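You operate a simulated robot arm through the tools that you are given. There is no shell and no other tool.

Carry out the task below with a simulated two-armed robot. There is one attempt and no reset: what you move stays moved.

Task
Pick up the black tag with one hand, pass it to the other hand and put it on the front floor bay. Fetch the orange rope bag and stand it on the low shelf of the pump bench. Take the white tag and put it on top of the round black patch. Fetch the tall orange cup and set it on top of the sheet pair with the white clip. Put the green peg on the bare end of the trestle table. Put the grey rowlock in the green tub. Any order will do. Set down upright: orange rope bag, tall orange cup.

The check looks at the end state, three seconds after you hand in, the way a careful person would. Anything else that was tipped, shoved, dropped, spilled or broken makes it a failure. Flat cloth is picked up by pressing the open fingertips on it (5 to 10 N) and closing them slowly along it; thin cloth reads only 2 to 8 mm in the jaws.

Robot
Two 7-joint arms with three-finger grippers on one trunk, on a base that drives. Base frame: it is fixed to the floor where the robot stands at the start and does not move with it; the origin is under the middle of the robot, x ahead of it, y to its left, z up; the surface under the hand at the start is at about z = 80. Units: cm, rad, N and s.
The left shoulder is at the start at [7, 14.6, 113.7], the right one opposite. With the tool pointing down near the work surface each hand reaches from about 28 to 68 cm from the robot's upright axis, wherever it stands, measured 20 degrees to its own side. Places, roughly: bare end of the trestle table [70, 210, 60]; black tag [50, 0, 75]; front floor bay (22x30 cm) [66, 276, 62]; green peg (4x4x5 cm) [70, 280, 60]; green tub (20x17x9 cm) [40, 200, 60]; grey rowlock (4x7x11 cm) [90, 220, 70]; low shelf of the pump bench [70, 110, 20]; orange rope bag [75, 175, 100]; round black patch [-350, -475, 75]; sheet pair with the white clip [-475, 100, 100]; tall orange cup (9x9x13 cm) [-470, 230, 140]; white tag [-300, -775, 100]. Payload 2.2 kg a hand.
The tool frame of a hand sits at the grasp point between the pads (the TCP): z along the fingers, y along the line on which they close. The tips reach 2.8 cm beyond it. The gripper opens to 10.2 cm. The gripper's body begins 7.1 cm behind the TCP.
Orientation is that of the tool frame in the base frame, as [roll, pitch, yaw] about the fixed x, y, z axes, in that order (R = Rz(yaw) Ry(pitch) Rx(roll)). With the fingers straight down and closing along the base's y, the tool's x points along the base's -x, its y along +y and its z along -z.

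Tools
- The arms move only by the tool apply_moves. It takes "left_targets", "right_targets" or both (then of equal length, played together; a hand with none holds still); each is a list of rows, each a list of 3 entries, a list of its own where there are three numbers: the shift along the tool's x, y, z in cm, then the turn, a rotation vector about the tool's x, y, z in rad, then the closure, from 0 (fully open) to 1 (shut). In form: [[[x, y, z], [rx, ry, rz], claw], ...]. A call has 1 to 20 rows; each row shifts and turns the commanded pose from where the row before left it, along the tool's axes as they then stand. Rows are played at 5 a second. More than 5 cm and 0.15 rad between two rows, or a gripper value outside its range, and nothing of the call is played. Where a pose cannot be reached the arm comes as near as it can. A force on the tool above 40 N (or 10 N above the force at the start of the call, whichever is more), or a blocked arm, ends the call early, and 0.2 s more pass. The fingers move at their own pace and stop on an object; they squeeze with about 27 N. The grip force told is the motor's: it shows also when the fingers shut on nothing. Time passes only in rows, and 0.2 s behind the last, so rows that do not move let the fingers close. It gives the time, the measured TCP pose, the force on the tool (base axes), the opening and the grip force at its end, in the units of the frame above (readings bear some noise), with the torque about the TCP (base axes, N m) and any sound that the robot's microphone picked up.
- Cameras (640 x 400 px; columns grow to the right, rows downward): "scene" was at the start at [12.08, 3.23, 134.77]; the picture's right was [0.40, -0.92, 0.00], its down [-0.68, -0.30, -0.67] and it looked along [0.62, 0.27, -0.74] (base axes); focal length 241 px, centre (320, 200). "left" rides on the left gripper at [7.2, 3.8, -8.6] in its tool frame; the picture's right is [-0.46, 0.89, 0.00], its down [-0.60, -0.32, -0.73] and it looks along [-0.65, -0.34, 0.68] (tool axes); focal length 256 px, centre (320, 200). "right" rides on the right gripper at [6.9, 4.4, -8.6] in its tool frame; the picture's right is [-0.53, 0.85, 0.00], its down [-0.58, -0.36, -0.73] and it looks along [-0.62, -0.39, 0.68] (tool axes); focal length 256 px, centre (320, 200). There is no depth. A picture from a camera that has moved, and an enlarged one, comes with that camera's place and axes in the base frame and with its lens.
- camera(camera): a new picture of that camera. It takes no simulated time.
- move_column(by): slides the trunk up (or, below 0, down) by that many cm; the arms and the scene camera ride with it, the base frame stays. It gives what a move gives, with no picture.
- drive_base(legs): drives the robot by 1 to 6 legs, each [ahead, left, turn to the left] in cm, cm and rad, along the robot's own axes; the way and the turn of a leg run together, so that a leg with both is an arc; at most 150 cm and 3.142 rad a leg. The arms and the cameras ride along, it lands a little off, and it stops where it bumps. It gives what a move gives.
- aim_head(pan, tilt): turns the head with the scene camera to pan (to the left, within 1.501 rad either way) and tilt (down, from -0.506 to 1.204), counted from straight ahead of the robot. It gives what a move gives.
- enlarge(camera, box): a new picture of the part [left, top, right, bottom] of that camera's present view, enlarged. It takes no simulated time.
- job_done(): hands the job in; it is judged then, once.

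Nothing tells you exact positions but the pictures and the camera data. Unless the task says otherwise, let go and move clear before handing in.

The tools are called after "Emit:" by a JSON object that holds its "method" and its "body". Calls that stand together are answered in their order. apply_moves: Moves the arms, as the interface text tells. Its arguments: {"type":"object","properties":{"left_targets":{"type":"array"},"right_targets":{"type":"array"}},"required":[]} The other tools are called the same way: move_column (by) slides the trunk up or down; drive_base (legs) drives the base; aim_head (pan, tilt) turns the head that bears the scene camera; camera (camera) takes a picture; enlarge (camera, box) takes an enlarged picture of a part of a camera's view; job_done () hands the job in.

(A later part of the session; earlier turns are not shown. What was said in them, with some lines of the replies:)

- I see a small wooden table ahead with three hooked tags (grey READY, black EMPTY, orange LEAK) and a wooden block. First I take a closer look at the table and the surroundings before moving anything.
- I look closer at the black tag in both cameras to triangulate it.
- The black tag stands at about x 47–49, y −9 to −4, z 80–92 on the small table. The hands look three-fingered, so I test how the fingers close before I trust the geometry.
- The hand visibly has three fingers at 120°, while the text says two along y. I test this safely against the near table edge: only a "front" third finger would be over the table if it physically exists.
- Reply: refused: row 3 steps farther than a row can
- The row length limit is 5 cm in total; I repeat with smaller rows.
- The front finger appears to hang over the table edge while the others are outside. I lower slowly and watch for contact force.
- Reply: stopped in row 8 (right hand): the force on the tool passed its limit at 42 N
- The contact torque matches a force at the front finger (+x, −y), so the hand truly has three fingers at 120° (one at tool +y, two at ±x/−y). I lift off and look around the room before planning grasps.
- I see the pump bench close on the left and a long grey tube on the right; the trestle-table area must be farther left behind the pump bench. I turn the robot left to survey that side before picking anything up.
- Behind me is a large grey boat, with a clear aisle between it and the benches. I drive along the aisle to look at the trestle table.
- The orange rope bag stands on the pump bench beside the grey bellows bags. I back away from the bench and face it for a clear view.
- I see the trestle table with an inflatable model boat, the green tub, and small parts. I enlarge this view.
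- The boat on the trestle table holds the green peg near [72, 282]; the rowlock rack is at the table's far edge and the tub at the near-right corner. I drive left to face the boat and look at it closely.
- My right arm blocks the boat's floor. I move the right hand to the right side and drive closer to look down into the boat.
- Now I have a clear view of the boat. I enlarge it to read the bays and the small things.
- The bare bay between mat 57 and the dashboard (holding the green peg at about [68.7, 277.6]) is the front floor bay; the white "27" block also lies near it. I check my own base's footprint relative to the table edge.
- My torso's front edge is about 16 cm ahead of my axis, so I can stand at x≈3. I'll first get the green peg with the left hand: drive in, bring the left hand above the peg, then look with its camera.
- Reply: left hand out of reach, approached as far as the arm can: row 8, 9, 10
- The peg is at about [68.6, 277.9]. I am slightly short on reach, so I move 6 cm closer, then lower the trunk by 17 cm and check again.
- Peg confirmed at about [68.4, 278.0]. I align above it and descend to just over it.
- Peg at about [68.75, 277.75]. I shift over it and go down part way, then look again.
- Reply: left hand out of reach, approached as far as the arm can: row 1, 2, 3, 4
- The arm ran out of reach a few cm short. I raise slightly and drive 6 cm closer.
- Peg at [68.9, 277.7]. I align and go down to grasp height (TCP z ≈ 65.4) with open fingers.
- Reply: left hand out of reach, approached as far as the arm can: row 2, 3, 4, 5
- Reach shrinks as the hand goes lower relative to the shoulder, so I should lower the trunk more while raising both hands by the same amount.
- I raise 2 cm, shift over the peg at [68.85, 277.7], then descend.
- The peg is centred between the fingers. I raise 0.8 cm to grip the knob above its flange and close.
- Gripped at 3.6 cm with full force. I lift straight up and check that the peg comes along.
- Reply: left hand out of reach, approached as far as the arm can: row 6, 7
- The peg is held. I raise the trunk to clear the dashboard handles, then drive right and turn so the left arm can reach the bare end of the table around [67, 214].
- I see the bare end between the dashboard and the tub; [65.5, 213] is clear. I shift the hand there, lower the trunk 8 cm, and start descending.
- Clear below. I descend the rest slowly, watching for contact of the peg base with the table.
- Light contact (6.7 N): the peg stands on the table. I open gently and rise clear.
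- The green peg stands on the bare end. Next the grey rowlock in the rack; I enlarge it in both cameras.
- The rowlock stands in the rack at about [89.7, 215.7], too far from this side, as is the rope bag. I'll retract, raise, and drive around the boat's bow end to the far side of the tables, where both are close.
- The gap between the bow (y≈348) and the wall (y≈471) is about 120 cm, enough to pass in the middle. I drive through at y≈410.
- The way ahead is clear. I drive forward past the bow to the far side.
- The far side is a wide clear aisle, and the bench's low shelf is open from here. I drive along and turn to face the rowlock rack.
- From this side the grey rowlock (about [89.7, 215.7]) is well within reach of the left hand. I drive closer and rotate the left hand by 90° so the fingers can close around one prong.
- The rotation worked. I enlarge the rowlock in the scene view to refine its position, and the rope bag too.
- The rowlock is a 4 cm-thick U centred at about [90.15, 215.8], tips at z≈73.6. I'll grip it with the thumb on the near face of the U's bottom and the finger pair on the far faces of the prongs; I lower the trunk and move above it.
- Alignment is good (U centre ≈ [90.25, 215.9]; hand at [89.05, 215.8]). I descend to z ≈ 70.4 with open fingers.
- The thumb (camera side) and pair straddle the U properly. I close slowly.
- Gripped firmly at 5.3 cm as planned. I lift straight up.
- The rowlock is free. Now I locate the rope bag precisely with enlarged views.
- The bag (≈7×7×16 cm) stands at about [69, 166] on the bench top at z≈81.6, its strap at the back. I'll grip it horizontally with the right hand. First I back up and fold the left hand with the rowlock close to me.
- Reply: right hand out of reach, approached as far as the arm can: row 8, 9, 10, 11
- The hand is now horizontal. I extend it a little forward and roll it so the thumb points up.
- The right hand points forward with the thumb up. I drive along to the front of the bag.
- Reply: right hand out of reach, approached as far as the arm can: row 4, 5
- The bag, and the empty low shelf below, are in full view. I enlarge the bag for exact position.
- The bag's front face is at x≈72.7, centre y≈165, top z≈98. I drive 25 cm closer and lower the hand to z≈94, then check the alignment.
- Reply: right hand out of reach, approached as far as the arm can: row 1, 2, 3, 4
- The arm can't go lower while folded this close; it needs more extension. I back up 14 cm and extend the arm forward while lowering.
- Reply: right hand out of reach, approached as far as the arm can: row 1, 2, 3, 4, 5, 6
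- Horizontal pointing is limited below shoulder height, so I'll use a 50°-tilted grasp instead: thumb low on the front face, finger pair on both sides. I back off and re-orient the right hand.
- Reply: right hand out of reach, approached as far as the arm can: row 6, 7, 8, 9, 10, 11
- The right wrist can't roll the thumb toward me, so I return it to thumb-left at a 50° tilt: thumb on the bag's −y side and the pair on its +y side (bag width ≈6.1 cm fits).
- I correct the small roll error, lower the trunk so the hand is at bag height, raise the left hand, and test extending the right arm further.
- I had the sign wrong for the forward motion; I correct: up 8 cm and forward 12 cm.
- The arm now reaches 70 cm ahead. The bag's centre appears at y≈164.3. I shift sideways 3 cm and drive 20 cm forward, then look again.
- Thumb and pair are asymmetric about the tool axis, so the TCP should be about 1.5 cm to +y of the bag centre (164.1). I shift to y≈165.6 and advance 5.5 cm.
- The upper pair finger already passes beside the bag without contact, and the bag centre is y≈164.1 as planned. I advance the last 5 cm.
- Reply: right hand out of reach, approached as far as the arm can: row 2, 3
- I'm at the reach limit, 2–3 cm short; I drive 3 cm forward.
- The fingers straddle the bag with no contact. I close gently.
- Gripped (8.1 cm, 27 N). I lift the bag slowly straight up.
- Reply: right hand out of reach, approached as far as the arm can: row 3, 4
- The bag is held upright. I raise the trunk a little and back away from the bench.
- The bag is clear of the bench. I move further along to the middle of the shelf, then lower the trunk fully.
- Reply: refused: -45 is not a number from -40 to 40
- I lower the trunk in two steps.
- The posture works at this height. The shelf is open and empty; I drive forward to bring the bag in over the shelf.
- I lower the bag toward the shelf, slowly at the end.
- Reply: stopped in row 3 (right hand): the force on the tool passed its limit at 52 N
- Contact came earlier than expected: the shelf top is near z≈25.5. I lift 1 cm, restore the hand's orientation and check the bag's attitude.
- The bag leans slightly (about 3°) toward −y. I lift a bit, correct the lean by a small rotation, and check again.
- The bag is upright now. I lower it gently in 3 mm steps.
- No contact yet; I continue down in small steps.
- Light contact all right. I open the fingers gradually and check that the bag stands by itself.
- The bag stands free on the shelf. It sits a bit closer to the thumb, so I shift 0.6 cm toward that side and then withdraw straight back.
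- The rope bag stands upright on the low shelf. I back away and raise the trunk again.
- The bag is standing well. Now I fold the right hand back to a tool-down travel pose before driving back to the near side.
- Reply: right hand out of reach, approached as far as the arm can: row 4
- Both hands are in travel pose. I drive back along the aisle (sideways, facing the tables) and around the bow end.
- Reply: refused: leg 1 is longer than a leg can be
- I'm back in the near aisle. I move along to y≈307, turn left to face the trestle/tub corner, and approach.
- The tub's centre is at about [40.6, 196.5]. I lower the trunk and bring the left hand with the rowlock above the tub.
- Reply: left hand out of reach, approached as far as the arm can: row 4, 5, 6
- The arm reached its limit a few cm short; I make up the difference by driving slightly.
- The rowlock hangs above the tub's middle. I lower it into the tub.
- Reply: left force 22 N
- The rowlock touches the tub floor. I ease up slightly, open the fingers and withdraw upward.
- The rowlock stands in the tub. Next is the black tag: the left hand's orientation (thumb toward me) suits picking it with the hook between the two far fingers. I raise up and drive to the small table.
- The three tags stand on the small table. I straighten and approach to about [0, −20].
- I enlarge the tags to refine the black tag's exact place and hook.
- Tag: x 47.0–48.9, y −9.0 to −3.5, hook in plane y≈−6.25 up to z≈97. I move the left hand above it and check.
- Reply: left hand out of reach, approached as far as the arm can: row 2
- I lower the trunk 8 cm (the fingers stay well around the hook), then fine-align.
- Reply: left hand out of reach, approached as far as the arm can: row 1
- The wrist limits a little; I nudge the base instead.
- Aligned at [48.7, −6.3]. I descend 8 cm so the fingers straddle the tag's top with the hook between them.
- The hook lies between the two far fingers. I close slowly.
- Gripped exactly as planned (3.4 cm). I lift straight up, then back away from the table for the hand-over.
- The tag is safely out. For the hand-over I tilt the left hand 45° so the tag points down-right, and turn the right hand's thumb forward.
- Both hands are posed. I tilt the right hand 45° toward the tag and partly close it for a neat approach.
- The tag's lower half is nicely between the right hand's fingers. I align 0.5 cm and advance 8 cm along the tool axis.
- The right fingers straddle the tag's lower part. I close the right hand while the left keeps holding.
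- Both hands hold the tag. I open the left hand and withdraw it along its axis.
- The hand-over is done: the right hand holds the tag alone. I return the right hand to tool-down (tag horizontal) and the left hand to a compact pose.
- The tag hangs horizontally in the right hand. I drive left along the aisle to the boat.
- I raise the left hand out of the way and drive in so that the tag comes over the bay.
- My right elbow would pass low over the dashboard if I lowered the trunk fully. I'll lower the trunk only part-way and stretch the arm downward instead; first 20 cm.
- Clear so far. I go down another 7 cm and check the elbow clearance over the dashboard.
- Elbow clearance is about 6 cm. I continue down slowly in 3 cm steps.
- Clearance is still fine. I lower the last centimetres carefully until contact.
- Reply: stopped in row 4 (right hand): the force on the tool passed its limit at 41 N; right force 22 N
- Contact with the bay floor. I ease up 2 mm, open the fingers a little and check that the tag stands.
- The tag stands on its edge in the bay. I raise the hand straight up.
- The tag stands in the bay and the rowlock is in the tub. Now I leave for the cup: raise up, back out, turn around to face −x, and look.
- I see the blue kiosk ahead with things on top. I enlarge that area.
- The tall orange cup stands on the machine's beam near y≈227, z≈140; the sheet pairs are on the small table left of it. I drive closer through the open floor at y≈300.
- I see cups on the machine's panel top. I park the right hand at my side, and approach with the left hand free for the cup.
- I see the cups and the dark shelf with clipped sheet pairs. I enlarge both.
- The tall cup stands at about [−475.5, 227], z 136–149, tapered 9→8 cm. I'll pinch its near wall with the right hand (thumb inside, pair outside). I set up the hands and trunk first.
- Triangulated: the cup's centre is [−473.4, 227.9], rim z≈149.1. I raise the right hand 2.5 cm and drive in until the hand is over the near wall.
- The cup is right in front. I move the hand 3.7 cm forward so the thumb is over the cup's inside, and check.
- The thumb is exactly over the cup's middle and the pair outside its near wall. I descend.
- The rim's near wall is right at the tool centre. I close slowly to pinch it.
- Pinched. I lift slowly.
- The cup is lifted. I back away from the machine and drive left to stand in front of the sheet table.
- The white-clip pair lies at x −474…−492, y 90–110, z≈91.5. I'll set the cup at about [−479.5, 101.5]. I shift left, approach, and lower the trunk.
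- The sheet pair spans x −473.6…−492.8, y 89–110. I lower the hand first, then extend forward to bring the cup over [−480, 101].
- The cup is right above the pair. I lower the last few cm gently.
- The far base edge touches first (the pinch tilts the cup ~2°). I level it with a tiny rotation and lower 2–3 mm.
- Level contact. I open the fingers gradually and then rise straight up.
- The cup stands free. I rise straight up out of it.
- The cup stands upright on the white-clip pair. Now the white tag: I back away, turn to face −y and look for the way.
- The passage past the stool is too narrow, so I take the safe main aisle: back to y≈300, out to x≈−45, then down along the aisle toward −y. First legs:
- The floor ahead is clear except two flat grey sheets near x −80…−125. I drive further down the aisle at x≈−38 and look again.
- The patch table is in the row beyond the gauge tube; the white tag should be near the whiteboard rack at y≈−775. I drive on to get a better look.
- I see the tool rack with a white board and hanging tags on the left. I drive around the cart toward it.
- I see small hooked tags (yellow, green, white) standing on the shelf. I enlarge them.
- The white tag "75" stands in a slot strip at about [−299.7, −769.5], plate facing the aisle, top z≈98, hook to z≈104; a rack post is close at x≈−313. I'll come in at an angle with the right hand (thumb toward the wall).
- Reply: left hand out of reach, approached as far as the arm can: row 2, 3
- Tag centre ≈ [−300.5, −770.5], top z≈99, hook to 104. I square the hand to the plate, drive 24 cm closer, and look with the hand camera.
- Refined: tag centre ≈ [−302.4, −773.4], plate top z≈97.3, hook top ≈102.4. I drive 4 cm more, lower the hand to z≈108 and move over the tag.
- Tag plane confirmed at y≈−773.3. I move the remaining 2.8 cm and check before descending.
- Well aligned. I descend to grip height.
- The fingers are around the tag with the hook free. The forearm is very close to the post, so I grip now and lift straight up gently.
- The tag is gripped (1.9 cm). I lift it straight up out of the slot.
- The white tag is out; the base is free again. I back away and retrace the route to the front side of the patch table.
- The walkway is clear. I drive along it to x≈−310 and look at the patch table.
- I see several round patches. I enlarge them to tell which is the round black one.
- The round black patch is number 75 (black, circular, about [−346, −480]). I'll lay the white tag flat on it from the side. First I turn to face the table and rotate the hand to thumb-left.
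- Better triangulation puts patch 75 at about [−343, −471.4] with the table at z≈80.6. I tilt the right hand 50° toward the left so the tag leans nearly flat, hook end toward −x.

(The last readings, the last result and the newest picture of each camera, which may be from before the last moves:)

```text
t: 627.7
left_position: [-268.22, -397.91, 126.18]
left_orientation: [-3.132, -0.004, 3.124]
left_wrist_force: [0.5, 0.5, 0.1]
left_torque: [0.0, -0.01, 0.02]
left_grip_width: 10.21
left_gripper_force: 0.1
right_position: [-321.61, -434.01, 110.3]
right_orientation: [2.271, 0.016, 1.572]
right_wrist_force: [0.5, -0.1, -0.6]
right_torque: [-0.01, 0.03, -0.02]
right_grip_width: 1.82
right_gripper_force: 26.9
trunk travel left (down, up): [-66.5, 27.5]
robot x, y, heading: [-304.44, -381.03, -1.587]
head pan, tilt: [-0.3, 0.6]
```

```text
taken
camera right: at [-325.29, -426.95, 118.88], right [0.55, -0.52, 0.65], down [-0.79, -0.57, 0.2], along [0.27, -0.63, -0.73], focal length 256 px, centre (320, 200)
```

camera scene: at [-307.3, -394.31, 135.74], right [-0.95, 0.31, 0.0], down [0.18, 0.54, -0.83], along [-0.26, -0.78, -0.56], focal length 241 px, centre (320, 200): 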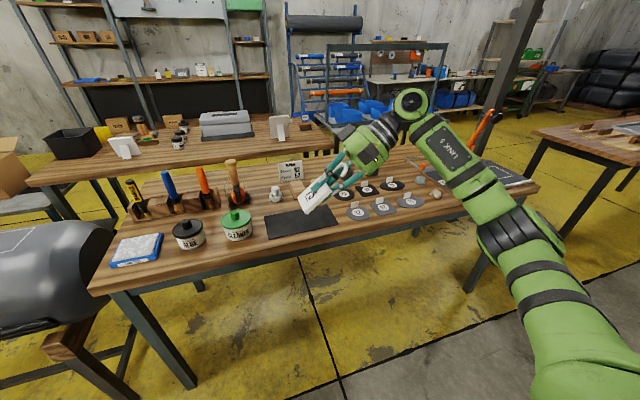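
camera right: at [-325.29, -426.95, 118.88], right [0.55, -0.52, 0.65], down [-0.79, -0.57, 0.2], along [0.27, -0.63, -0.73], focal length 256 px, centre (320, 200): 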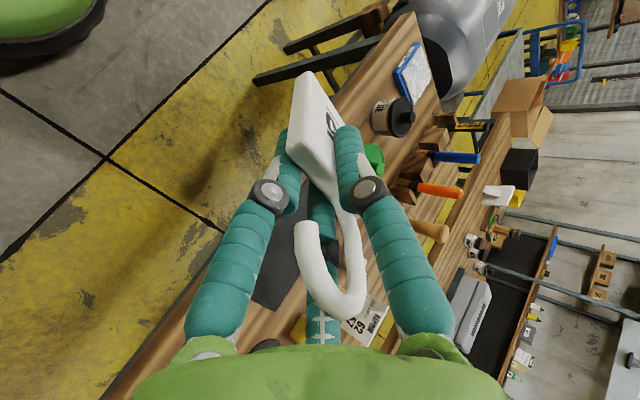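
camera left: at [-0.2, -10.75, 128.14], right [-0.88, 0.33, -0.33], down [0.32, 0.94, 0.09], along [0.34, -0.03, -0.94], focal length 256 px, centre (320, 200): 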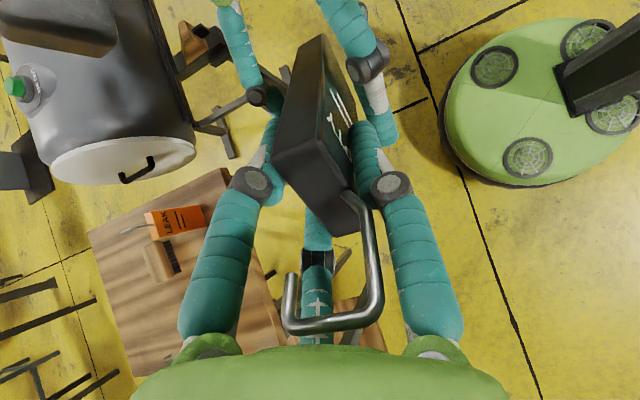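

Emit:
{"method": "drive_base", "body": {"legs": [[40, -22, 0.012]]}}

Emit:
{"method": "move_column", "body": {"by": -12}}

Emit:
{"method": "aim_head", "body": {"pan": -0.25, "tilt": 0.8}}

Emit:
{"method": "camera", "body": {"camera": "scene"}}

Emit:
{"method": "camera", "body": {"camera": "right"}}

```text
t: 630.4
left_position: [-290.51, -437.38, 126.24]
left_orientation: [-3.131, -0.003, 3.131]
left_wrist_force: [0.4, 1.2, 0.7]
left_torque: [0.01, -0.01, 0.03]
left_grip_width: 10.21
left_gripper_force: 0.0
right_position: [-343.74, -473.76, 110.43]
right_orientation: [2.273, 0.016, 1.578]
right_wrist_force: [0.0, -0.1, 0.4]
right_torque: [0.01, 0.04, 0.02]
right_grip_width: 1.83
right_gripper_force: 26.8
trunk travel left (down, up): [-66.5, 27.5]
robot x, y, heading: [-326.71, -420.86, -1.578]
head pan, tilt: [-0.3, 0.6]
```

```text
t: 631.9
left_position: [-290.5, -437.42, 114.23]
left_orientation: [-3.132, -0.003, 3.129]
left_wrist_force: [0.4, 0.2, -0.1]
left_torque: [0.01, 0.01, 0.03]
left_grip_width: 10.2
left_gripper_force: 0.1
right_position: [-343.72, -473.76, 98.25]
right_orientation: [2.272, 0.016, 1.578]
right_wrist_force: [-0.4, 0.9, -0.1]
right_torque: [0.01, 0.03, 0.01]
right_grip_width: 1.82
right_gripper_force: 26.9
trunk travel left (down, up): [-54.5, 39.5]
robot x, y, heading: [-326.98, -421.14, -1.58]
head pan, tilt: [-0.3, 0.6]
```

```text
t: 632.6
left_position: [-290.48, -437.42, 114.17]
left_orientation: [-3.133, -0.002, 3.129]
left_wrist_force: [0.3, 0.1, 1.0]
left_torque: [0.0, -0.01, 0.03]
left_grip_width: 10.21
left_gripper_force: 0.0
right_position: [-343.81, -473.84, 98.3]
right_orientation: [2.272, 0.016, 1.578]
right_wrist_force: [0.6, -0.1, -0.6]
right_torque: [-0.01, 0.0, -0.01]
right_grip_width: 1.84
right_gripper_force: 27.1
trunk travel left (down, up): [-54.5, 39.5]
robot x, y, heading: [-326.93, -420.56, -1.583]
head pan, tilt: [-0.25, 0.799]
```

```text
taken
camera scene: at [-329.02, -433.41, 122.06], right [-0.97, 0.26, 0.0], down [0.18, 0.69, -0.7], along [-0.18, -0.67, -0.72], focal length 241 px, centre (320, 200)
```

scene: 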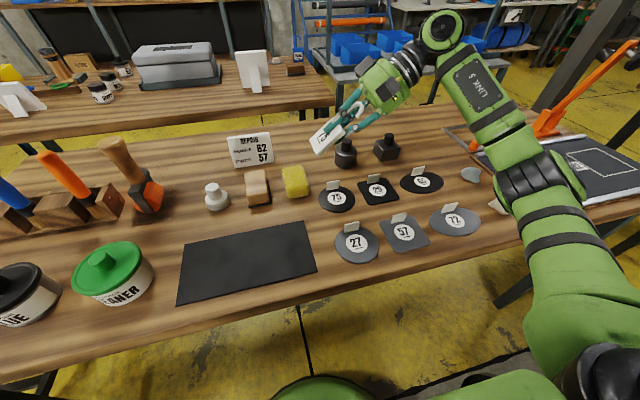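

```text
taken
camera right: at [-347.43, -466.75, 106.88], right [0.55, -0.52, 0.65], down [-0.79, -0.58, 0.2], along [0.27, -0.63, -0.73], focal length 256 px, centre (320, 200)
```

right: 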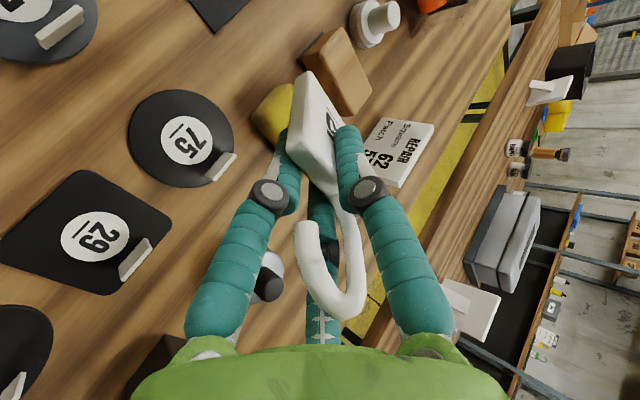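

Both cameras agree: patch 75 at [−343.6, −471.6], top z≈81.2; its tab is at y≈−475.5. I move so the tag's lower edge comes down at x≈−338.7, first to about 3 cm above.

Emit:
{"method": "apply_moves", "body": {"right_targets": [[[0.8, -2.53, 2.32], [0, 0, 0], 1], [[0.8, -2.53, 2.32], [0, 0, 0], 1], [[0.8, -2.53, 2.32], [0, 0, 0], 1], [[0, 0, 0], [0, 0, 0], 1]]}}

Emit:
{"method": "camera", "body": {"camera": "right"}}

Emit:
{"method": "enlarge", "body": {"camera": "scene", "box": [270, 100, 430, 240]}}

```text
t: 633.6
left_position: [-290.5, -437.32, 114.19]
left_orientation: [-3.133, -0.002, 3.131]
left_wrist_force: [0.4, -0.1, 0.7]
left_torque: [0.02, 0.01, 0.04]
left_grip_width: 10.23
left_gripper_force: 0.1
right_position: [-343.38, -471.48, 87.9]
right_orientation: [2.273, 0.015, 1.578]
right_wrist_force: [0.1, -0.3, -0.4]
right_torque: [0.0, 0.0, 0.01]
right_grip_width: 1.82
right_gripper_force: 27.2
trunk travel left (down, up): [-54.5, 39.5]
robot x, y, heading: [-326.65, -420.65, -1.584]
head pan, tilt: [-0.25, 0.799]
```

```text
taken
camera right: at [-347.08, -464.37, 96.48], right [0.55, -0.52, 0.65], down [-0.79, -0.58, 0.2], along [0.27, -0.63, -0.73], focal length 256 px, centre (320, 200)
```

right: 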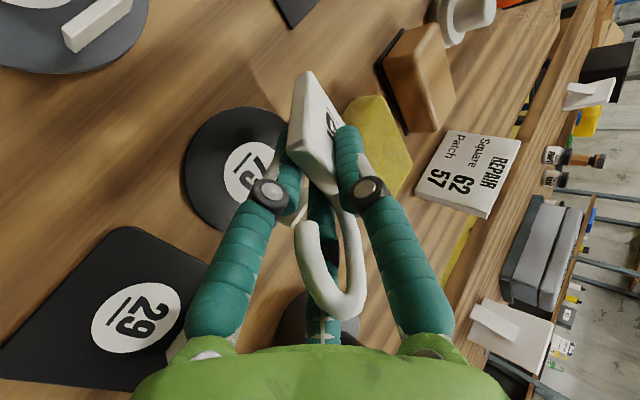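

```text
2.86 times, centred on (350, 170) of scene
camera zoom: at [-328.99, -433.4, 122.05], right [-0.97, 0.26, 0.0], down [0.18, 0.69, -0.7], along [-0.18, -0.67, -0.72], focal length 689 px, centre (234, 286)
```

zoom: 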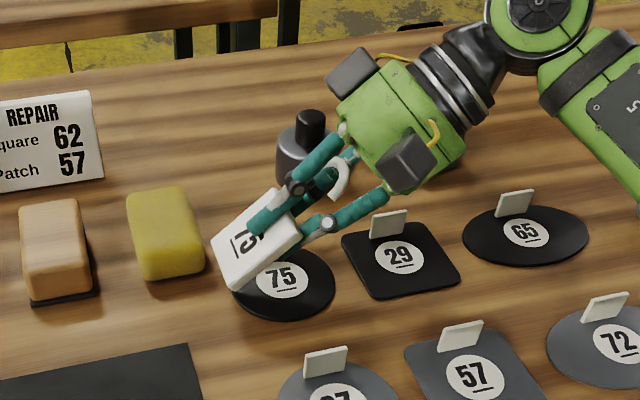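

The tag's lower edge hangs right over the patch's left part. I lower it the last 3 cm gently.

Emit:
{"method": "apply_moves", "body": {"right_targets": [[[0.4, -0.92, 0.77], [0, 0, 0], 1], [[0, -0.53, 0.45], [0, 0, 0], 1], [[0, -0.31, 0.26], [0, 0, 0], 1], [[0, -0.23, 0.19], [0, 0, 0], 1], [[0, 0, 0], [0, 0, 0], 1]]}}

Emit:
{"method": "enlarge", "body": {"camera": "scene", "box": [270, 100, 430, 240]}}

```text
t: 634.8
left_position: [-290.49, -437.36, 114.1]
left_orientation: [-3.131, -0.004, 3.129]
left_wrist_force: [0.6, -0.3, 0.4]
left_torque: [0.01, -0.03, 0.0]
left_grip_width: 10.19
left_gripper_force: 0.1
right_position: [-343.38, -471.25, 85.33]
right_orientation: [2.273, 0.014, 1.578]
right_wrist_force: [-0.3, 0.0, -0.3]
right_torque: [0.0, -0.04, -0.03]
right_grip_width: 1.85
right_gripper_force: 26.4
trunk travel left (down, up): [-54.5, 39.5]
robot x, y, heading: [-326.53, -420.76, -1.579]
head pan, tilt: [-0.25, 0.799]
```

```text
2.86 times, centred on (350, 170) of scene
camera zoom: at [-329.01, -433.41, 122.05], right [-0.97, 0.26, 0.0], down [0.18, 0.69, -0.7], along [-0.18, -0.67, -0.72], focal length 689 px, centre (234, 286)
```

zoom: 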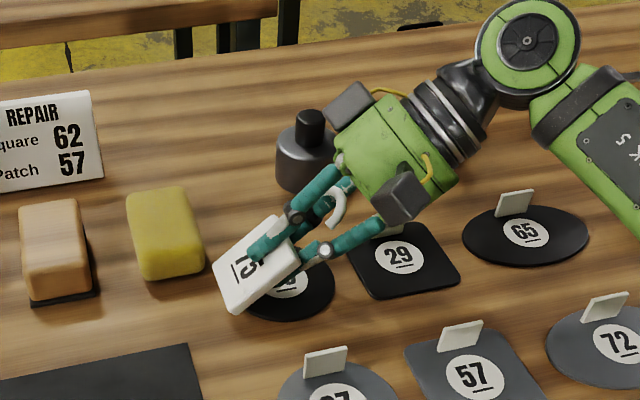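

Emit:
{"method": "apply_moves", "body": {"right_targets": [[[0, -0.23, 0.19], [0, 0, 0], 1], [[0, -0.23, 0.19], [0, 0, 0], 1], [[0, 0, 0], [0, 0, 0], 1]]}}

Emit:
{"method": "enlarge", "body": {"camera": "scene", "box": [300, 150, 400, 230]}}

```text
t: 635.6
left_position: [-290.53, -437.5, 114.18]
left_orientation: [-3.132, -0.003, 3.129]
left_wrist_force: [-0.4, 0.0, -0.3]
left_torque: [-0.02, 0.0, 0.01]
left_grip_width: 10.17
left_gripper_force: 0.1
right_position: [-343.28, -471.24, 84.69]
right_orientation: [2.272, 0.017, 1.577]
right_wrist_force: [0.4, 0.5, 0.3]
right_torque: [-0.04, 0.05, 0.01]
right_grip_width: 1.84
right_gripper_force: 26.7
trunk travel left (down, up): [-54.5, 39.5]
robot x, y, heading: [-326.34, -420.59, -1.58]
head pan, tilt: [-0.25, 0.799]
```

```text
5.00 times, centred on (350, 190) of scene
camera zoom: at [-329.01, -433.41, 122.05], right [-0.97, 0.26, 0.0], down [0.18, 0.69, -0.7], along [-0.18, -0.67, -0.72], focal length 1205 px, centre (170, 250)
```

zoom: 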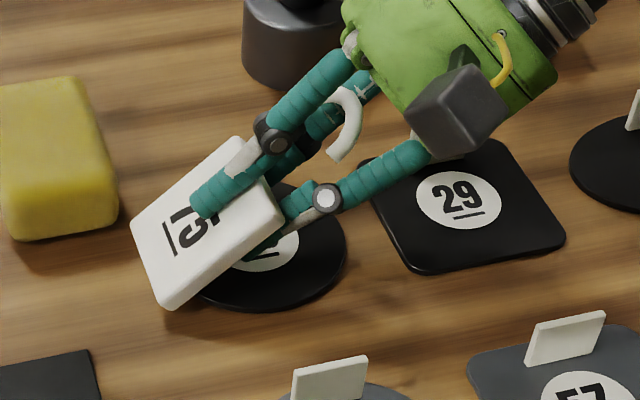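

Emit:
{"method": "apply_moves", "body": {"right_targets": [[[-0.0, -0.23, 0.19], [0, 0, 0], 1], [[0, -0.15, 0.13], [0, 0, 0], 1], [[0, 0, 0], [0, 0, 0], 1]]}}

```text
t: 636.4
left_position: [-290.52, -437.31, 114.1]
left_orientation: [-3.133, -0.002, 3.131]
left_wrist_force: [0.6, 0.6, -0.5]
left_torque: [-0.04, -0.01, -0.03]
left_grip_width: 10.2
left_gripper_force: 0.1
right_position: [-343.33, -471.21, 84.36]
right_orientation: [2.271, 0.019, 1.576]
right_wrist_force: [-1.9, -0.9, 8.8]
right_torque: [0.19, -0.34, 0.02]
right_grip_width: 1.84
right_gripper_force: 27.6
trunk travel left (down, up): [-54.5, 39.5]
robot x, y, heading: [-326.87, -420.41, -1.584]
head pan, tilt: [-0.25, 0.799]
```

Light contact at the tag's lower edge. Before releasing I shift 1.5 cm toward +y so that the opening lower fingers stay clear of the patch's tab.

Emit:
{"method": "apply_moves", "body": {"right_targets": [[[0, 0.46, -0.39], [0, 0, 0], 1], [[1.5, -0.26, -0.31], [0, 0, 0], 1], [[0, -0.35, 0.3], [0, 0, 0], 1], [[0, -0.11, 0.09], [0, 0, 0], 1], [[0, 0, 0], [0, 0, 0], 1]]}}

Emit:
{"method": "enlarge", "body": {"camera": "scene", "box": [300, 150, 400, 230]}}

Emit:
{"method": "camera", "body": {"camera": "right"}}

```text
t: 637.6
left_position: [-290.39, -437.29, 114.04]
left_orientation: [-3.133, -0.003, 3.129]
left_wrist_force: [-0.2, 0.9, -0.3]
left_torque: [0.0, 0.02, 0.01]
left_grip_width: 10.21
left_gripper_force: 0.1
right_position: [-343.56, -469.68, 84.42]
right_orientation: [2.27, 0.018, 1.577]
right_wrist_force: [2.7, -0.5, 8.8]
right_torque: [-0.05, -0.53, 0.05]
right_grip_width: 1.85
right_gripper_force: 27.0
trunk travel left (down, up): [-54.5, 39.5]
robot x, y, heading: [-326.57, -420.78, -1.58]
head pan, tilt: [-0.25, 0.799]
```

```text
5.00 times, centred on (350, 190) of scene
camera zoom: at [-328.93, -433.31, 122.07], right [-0.97, 0.26, 0.0], down [0.18, 0.69, -0.7], along [-0.18, -0.67, -0.72], focal length 1205 px, centre (170, 250)
```

zoom: 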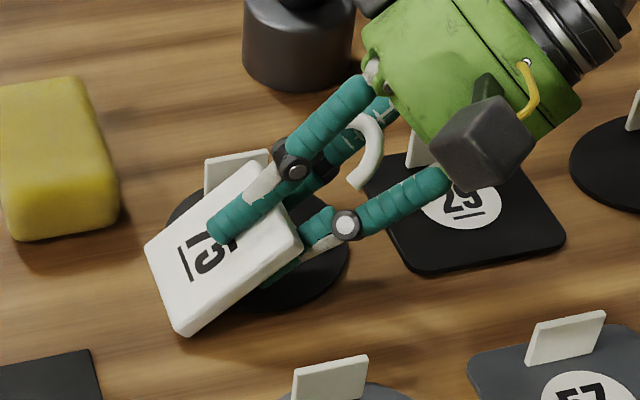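

```text
taken
camera right: at [-347.37, -462.62, 92.99], right [0.55, -0.52, 0.66], down [-0.79, -0.58, 0.2], along [0.27, -0.63, -0.73], focal length 256 px, centre (320, 200)
```

right: 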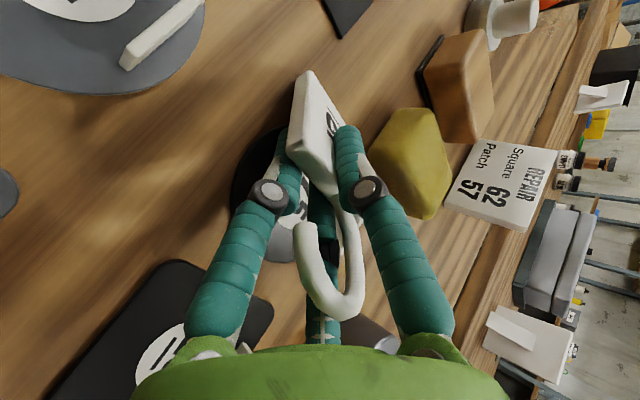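

The plate is over the patch and clear of the tab. I release by opening while rising slightly, so the lower fingers don't press on the table.

Emit:
{"method": "apply_moves", "body": {"right_targets": [[[0, 0.23, -0.19], [0, 0, 0], 0.76], [[0, 0.23, -0.19], [0, 0, 0], 0.62], [[0, 0.31, -0.26], [0, 0, 0], 0.46], [[0, 0.23, -0.19], [0, 0, 0], 0.32], [[0, 0.23, -0.19], [0, 0, 0], 0.2], [[0, 0, 0], [0, 0, 0], 0.18], [[0, 0, 0], [0, 0, 0], 0.18]]}}

Emit:
{"method": "enlarge", "body": {"camera": "scene", "box": [300, 150, 400, 230]}}

Emit:
{"method": "camera", "body": {"camera": "right"}}

```text
t: 639.2
left_position: [-290.42, -437.37, 114.06]
left_orientation: [-3.132, -0.001, 3.129]
left_wrist_force: [0.1, 0.1, 0.3]
left_torque: [-0.01, 0.01, -0.01]
left_grip_width: 10.2
left_gripper_force: 0.1
right_position: [-343.71, -469.71, 85.77]
right_orientation: [2.272, 0.015, 1.577]
right_wrist_force: [0.5, -0.5, 1.0]
right_torque: [0.0, -0.01, -0.02]
right_grip_width: 8.35
right_gripper_force: 0.0
trunk travel left (down, up): [-54.5, 39.5]
robot x, y, heading: [-326.9, -420.71, -1.583]
head pan, tilt: [-0.25, 0.799]
```

```text
5.00 times, centred on (350, 190) of scene
camera zoom: at [-329.01, -433.4, 122.05], right [-0.97, 0.26, 0.0], down [0.18, 0.69, -0.7], along [-0.18, -0.67, -0.72], focal length 1205 px, centre (170, 250)
```

zoom: 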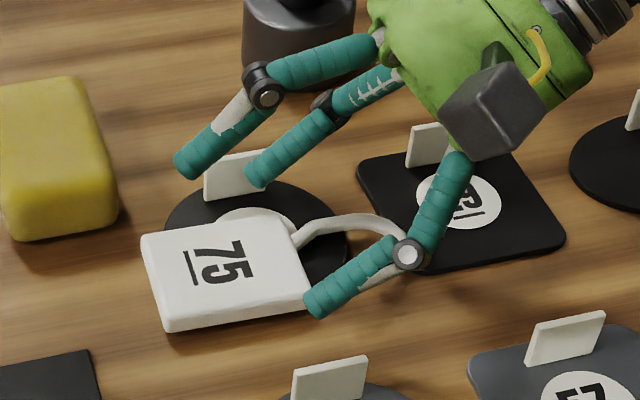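

```text
taken
camera right: at [-347.47, -462.64, 94.45], right [0.55, -0.52, 0.65], down [-0.79, -0.58, 0.2], along [0.27, -0.63, -0.73], focal length 256 px, centre (320, 200)
```

right: 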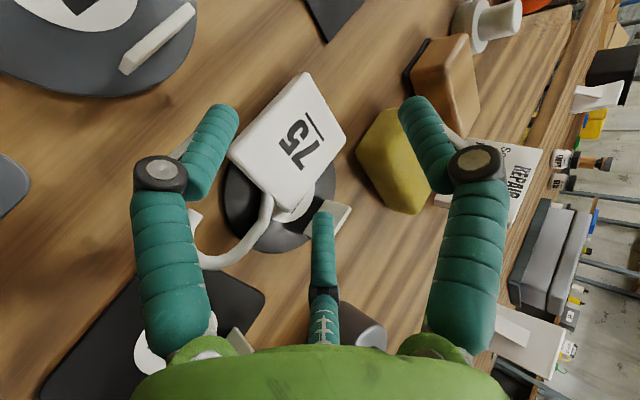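

The tag lies flat, partly on the patch. I lift the hand straight up to look at how it rests.

Emit:
{"method": "apply_moves", "body": {"right_targets": [[[0, 0.76, -0.65], [0, 0, 0], 0.18], [[0, 1.53, -1.29], [0, 0, 0], 0.18], [[0, 3.06, -2.58], [0, 0, 0], 0.18], [[0, 3.06, -2.58], [0, 0, 0], 0.1], [[0, 3.06, -2.58], [0, 0, 0], 0], [[0, 0, 0], [0, 0, 0], 0]]}}

Emit:
{"method": "enlarge", "body": {"camera": "scene", "box": [300, 150, 400, 230]}}

Emit:
{"method": "camera", "body": {"camera": "right"}}

```text
t: 640.6
left_position: [-290.54, -437.4, 114.07]
left_orientation: [-3.131, -0.002, 3.13]
left_wrist_force: [0.6, 0.7, -0.6]
left_torque: [0.02, 0.02, 0.02]
left_grip_width: 10.22
left_gripper_force: 0.0
right_position: [-343.53, -469.71, 100.76]
right_orientation: [2.273, 0.016, 1.577]
right_wrist_force: [-0.3, 0.0, 0.3]
right_torque: [-0.02, 0.02, 0.0]
right_grip_width: 10.18
right_gripper_force: 0.0
trunk travel left (down, up): [-54.5, 39.5]
robot x, y, heading: [-326.56, -420.45, -1.578]
head pan, tilt: [-0.25, 0.799]
```

```text
5.00 times, centred on (350, 190) of scene
camera zoom: at [-329.05, -433.43, 122.05], right [-0.97, 0.26, 0.0], down [0.18, 0.69, -0.7], along [-0.18, -0.67, -0.72], focal length 1205 px, centre (170, 250)
```

zoom: 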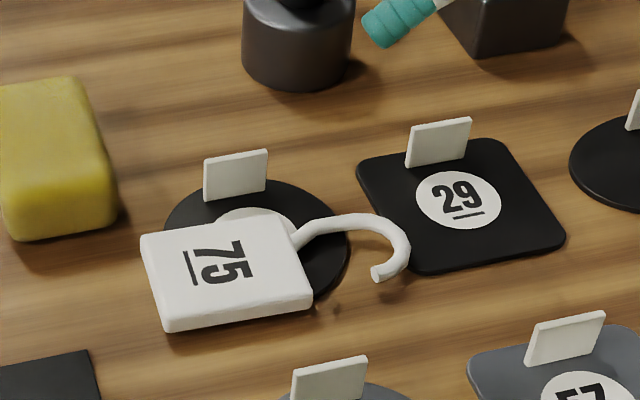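

```text
taken
camera right: at [-347.29, -462.6, 109.29], right [0.55, -0.52, 0.65], down [-0.79, -0.58, 0.2], along [0.27, -0.63, -0.73], focal length 256 px, centre (320, 200)
```

right: 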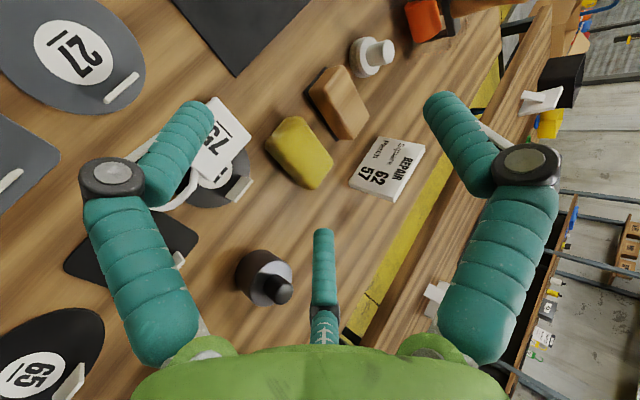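

The tag rests on the patch but off-centre (≈3.4 cm toward the front-left). I'd like it better centred: I'll use the left hand (thumb toward me) to take the plate by its edges and shift it about 2 cm. First I clear the right hand.

Emit:
{"method": "apply_moves", "body": {"right_targets": [[[0, 3.06, -2.58], [0, 0, 0], 0], [[0, 3.06, -2.58], [0, 0, 0], 0], [[0, 3.06, -2.58], [0, 0, 0], 0], [[0, 0, 0], [0.145, 0, 0], 0], [[0, 0, 0], [0.145, 0, 0], 0], [[0, 0, 0], [0.145, 0, 0], 0], [[0, 0, 0], [0.145, 0, 0], 0], [[0, 0, 0], [0.145, 0, 0], 0], [[0, 0, 0], [0.145, 0, 0], 0], [[0, 0, 0], [0, 0, 0], 0]]}}

Emit:
{"method": "drive_base", "body": {"legs": [[0, -29, 0.005]]}}

Emit:
{"method": "apply_moves", "body": {"left_targets": [[[3, -4, 0], [0, 0, 0], 0], [[3, -4, 0], [0, 0, 0], 0], [[3, -4, 0], [0, 0, 0], 0], [[3, -4, 0], [0, 0, 0], 0], [[3, -4, 0], [0, 0, 0], 0], [[3, -4, 0], [0, 0, 0], 0], [[2, -4, 0], [0, 0, 0], 0], [[0, 0, 0], [0, 0, 0], 0]]}}

Emit:
{"method": "camera", "body": {"camera": "left"}}

Emit:
{"method": "camera", "body": {"camera": "scene"}}

```text
t: 642.8
left_position: [-290.56, -437.45, 114.19]
left_orientation: [-3.133, -0.003, 3.13]
left_wrist_force: [0.0, -0.2, 0.7]
left_torque: [-0.03, 0.01, 0.0]
left_grip_width: 10.21
left_gripper_force: 0.0
right_position: [-343.9, -469.3, 112.9]
right_orientation: [-3.139, 0.016, 1.575]
right_wrist_force: [-0.8, 0.6, -0.5]
right_torque: [0.03, -0.01, 0.0]
right_grip_width: 10.19
right_gripper_force: 0.0
trunk travel left (down, up): [-54.5, 39.5]
robot x, y, heading: [-326.98, -420.51, -1.579]
head pan, tilt: [-0.25, 0.799]
```

```text
t: 644.9
left_position: [-319.27, -436.9, 114.08]
left_orientation: [-3.133, -0.005, 3.138]
left_wrist_force: [-0.3, 0.7, 0.2]
left_torque: [0.02, 0.0, 0.02]
left_grip_width: 10.19
left_gripper_force: 0.1
right_position: [-372.32, -469.32, 112.96]
right_orientation: [-3.139, 0.017, 1.588]
right_wrist_force: [-0.5, 0.2, 0.0]
right_torque: [-0.04, -0.05, 0.0]
right_grip_width: 10.22
right_gripper_force: 0.0
trunk travel left (down, up): [-54.5, 39.5]
robot x, y, heading: [-355.53, -420.74, -1.572]
head pan, tilt: [-0.25, 0.799]
```

```text
t: 646.6
left_position: [-337.74, -462.83, 112.87]
left_orientation: [-3.13, -0.004, 3.137]
left_wrist_force: [-0.1, 0.8, 0.6]
left_torque: [-0.01, 0.02, 0.0]
left_grip_width: 10.21
left_gripper_force: 0.1
left hand out of reach, approached as far as the arm can: row 7
right_position: [-372.26, -469.16, 112.72]
right_orientation: [-3.14, 0.017, 1.588]
right_wrist_force: [0.4, 0.6, -0.2]
right_torque: [0.0, 0.02, 0.0]
right_grip_width: 10.2
right_gripper_force: 0.0
trunk travel left (down, up): [-54.5, 39.5]
robot x, y, heading: [-355.71, -420.34, -1.57]
head pan, tilt: [-0.25, 0.799]
```

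```text
taken
camera left: at [-344.98, -459.05, 121.46], right [0.47, 0.88, -0.01], down [0.61, -0.31, 0.73], along [0.64, -0.35, -0.68], focal length 256 px, centre (320, 200)
```

left: 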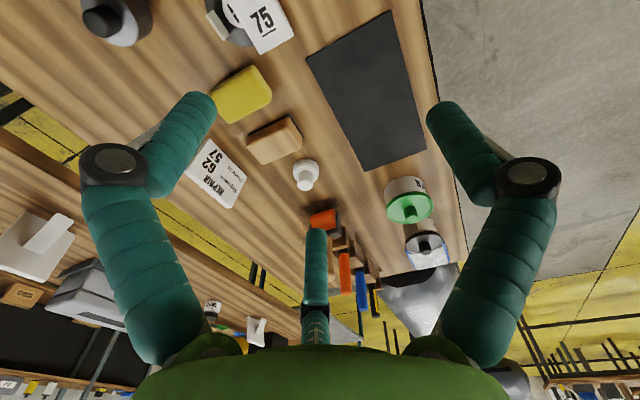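

```text
taken
camera scene: at [-358.0, -433.12, 122.06], right [-0.97, 0.25, 0.0], down [0.18, 0.69, -0.7], along [-0.17, -0.68, -0.72], focal length 241 px, centre (320, 200)
```

scene: 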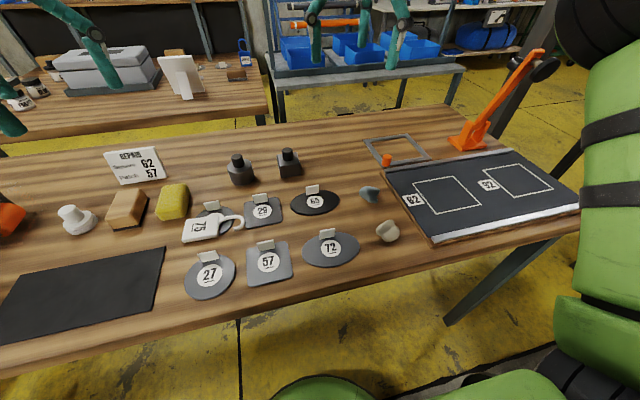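

Emit:
{"method": "aim_head", "body": {"pan": 0.25, "tilt": 0.85}}

Emit:
{"method": "camera", "body": {"camera": "scene"}}

Emit:
{"method": "enlarge", "body": {"camera": "left", "box": [180, 0, 320, 100]}}

```text
t: 647.6
left_position: [-337.77, -462.97, 112.89]
left_orientation: [-3.132, -0.004, 3.138]
left_wrist_force: [-0.2, -0.4, 0.0]
left_torque: [-0.01, 0.01, -0.03]
left_grip_width: 10.21
left_gripper_force: 0.1
right_position: [-372.48, -469.29, 112.79]
right_orientation: [-3.14, 0.016, 1.587]
right_wrist_force: [0.2, -0.4, -0.9]
right_torque: [-0.03, -0.01, 0.0]
right_grip_width: 10.21
right_gripper_force: 0.0
trunk travel left (down, up): [-54.5, 39.5]
robot x, y, heading: [-355.91, -420.12, -1.573]
head pan, tilt: [0.25, 0.85]
```

```text
taken
camera scene: at [-354.07, -432.98, 121.65], right [-0.97, -0.24, 0.0], down [-0.18, 0.73, -0.66], along [0.16, -0.64, -0.75], focal length 241 px, centre (320, 200)
```

scene: 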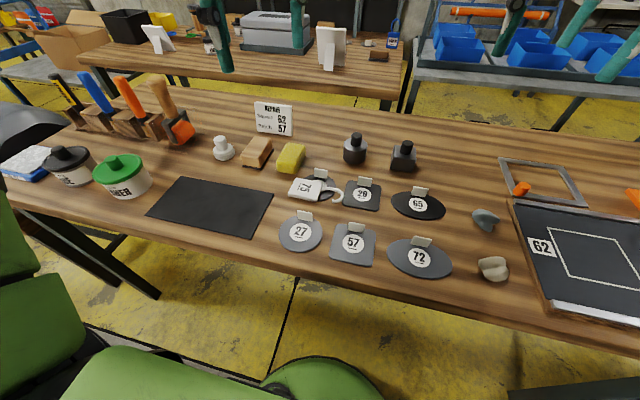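

```text
4.00 times, centred on (250, 50) of left
camera zoom: at [-344.98, -459.1, 121.43], right [0.47, 0.88, -0.01], down [0.61, -0.31, 0.73], along [0.64, -0.35, -0.68], focal length 1024 px, centre (600, 800)
```

zoom: 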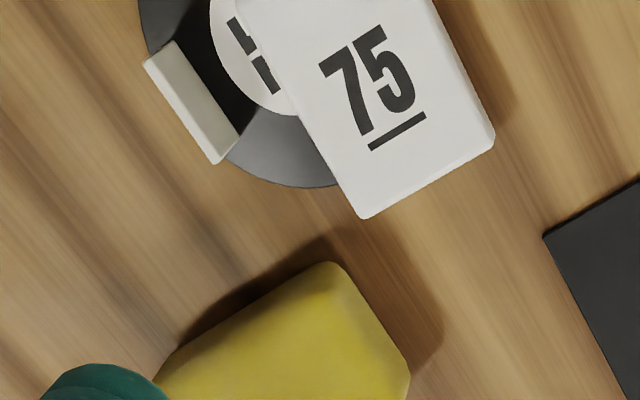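

The tag's plate is about 70 % on the patch with its centre of mass well inside it and lies stably, so I leave it rather than risk disturbing the patches. I back away from the table and take a last look.

Emit:
{"method": "drive_base", "body": {"legs": [[-45, 0, 0]]}}

Emit:
{"method": "aim_head", "body": {"pan": 0.1, "tilt": 0.6}}

Emit:
{"method": "camera", "body": {"camera": "scene"}}

Emit:
{"method": "enlarge", "body": {"camera": "scene", "box": [260, 110, 420, 220]}}

```text
t: 650.3
left_position: [-337.55, -417.77, 112.81]
left_orientation: [-3.134, -0.004, -3.141]
left_wrist_force: [0.0, -0.6, -1.2]
left_torque: [-0.01, -0.04, -0.04]
left_grip_width: 10.24
left_gripper_force: 0.1
right_position: [-372.24, -424.0, 112.85]
right_orientation: [-3.139, 0.015, 1.591]
right_wrist_force: [0.8, -0.3, 0.1]
right_torque: [-0.02, 0.0, -0.03]
right_grip_width: 10.2
right_gripper_force: 0.0
trunk travel left (down, up): [-54.5, 39.5]
robot x, y, heading: [-355.98, -375.37, -1.568]
head pan, tilt: [0.25, 0.85]
```

```text
t: 651.1
left_position: [-337.64, -417.81, 112.79]
left_orientation: [-3.132, -0.002, -3.14]
left_wrist_force: [0.2, -0.2, -0.4]
left_torque: [0.04, 0.02, 0.01]
left_grip_width: 10.21
left_gripper_force: 0.1
right_position: [-372.16, -424.12, 112.79]
right_orientation: [-3.141, 0.015, 1.59]
right_wrist_force: [-0.2, 0.0, -0.3]
right_torque: [-0.02, 0.03, -0.02]
right_grip_width: 10.2
right_gripper_force: 0.1
trunk travel left (down, up): [-54.5, 39.5]
robot x, y, heading: [-355.75, -375.44, -1.571]
head pan, tilt: [0.099, 0.6]
```

```text
taken
camera scene: at [-355.03, -389.0, 123.73], right [-0.99, -0.1, 0.0], down [-0.06, 0.56, -0.82], along [0.08, -0.82, -0.57], focal length 241 px, centre (320, 200)
```

scene: 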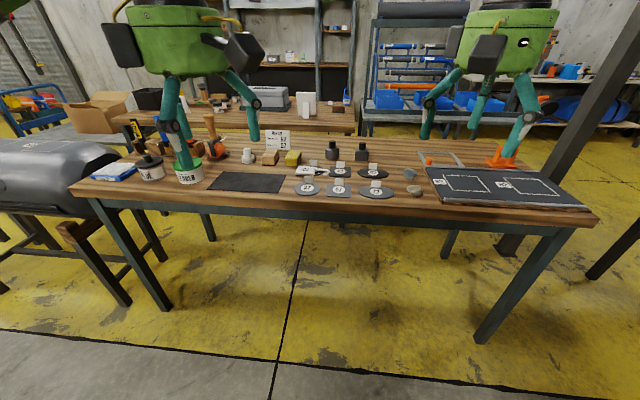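

```text
3.64 times, centred on (340, 165) of scene
camera zoom: at [-355.03, -389.0, 123.73], right [-0.99, -0.1, 0.0], down [-0.06, 0.56, -0.82], along [0.08, -0.82, -0.57], focal length 877 px, centre (247, 327)
```

zoom: 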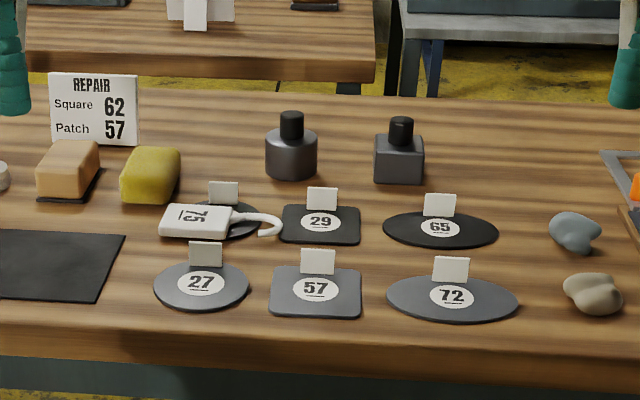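

The white tag lies on the round black patch 75 with the neighbouring patches untouched, and both hands are empty and clear. All six jobs are done, so I hand in.

Emit:
{"method": "job_done", "body": {}}

```text
The job is handed in.
```

I handed the job in with all six items placed; the check's verdict has not come back. The white tag is the least certain placement.

| Item | Where it is now | Notes |
|---|---|---|
| Black tag | Front floor bay of the boat | Picked with the left hand, passed in the air to the right hand. It stands on its long edge. |
| Orange rope bag | Low shelf of the pump bench | Standing upright. |
| White tag | Round black patch (number 75) | It lies flat but off-centre, with roughly two thirds of the plate on the patch. The hook ends right at the edge of the black square patch beside it. |
| Tall orange cup | Sheet pair with the white clip | Standing upright. |
| Green peg | Bare end of the trestle table | Standing upright. |
| Grey rowlock | Green tub | Standing in the tub. |

- **Grippers:** They turned out to have three fingers, not two as described, so I adapted every grasp to that.
- **Contact with a rack post:** While I gripped the white tag, the forearm seems to have pressed against a post of its rack. My base shifted about half a centimetre and came back when I lifted. I saw nothing on the shelf move.
- **White tag drop:** On release the tag fell about 3 cm onto the patch. I considered re-centring it but judged that more likely to disturb the patch than help.
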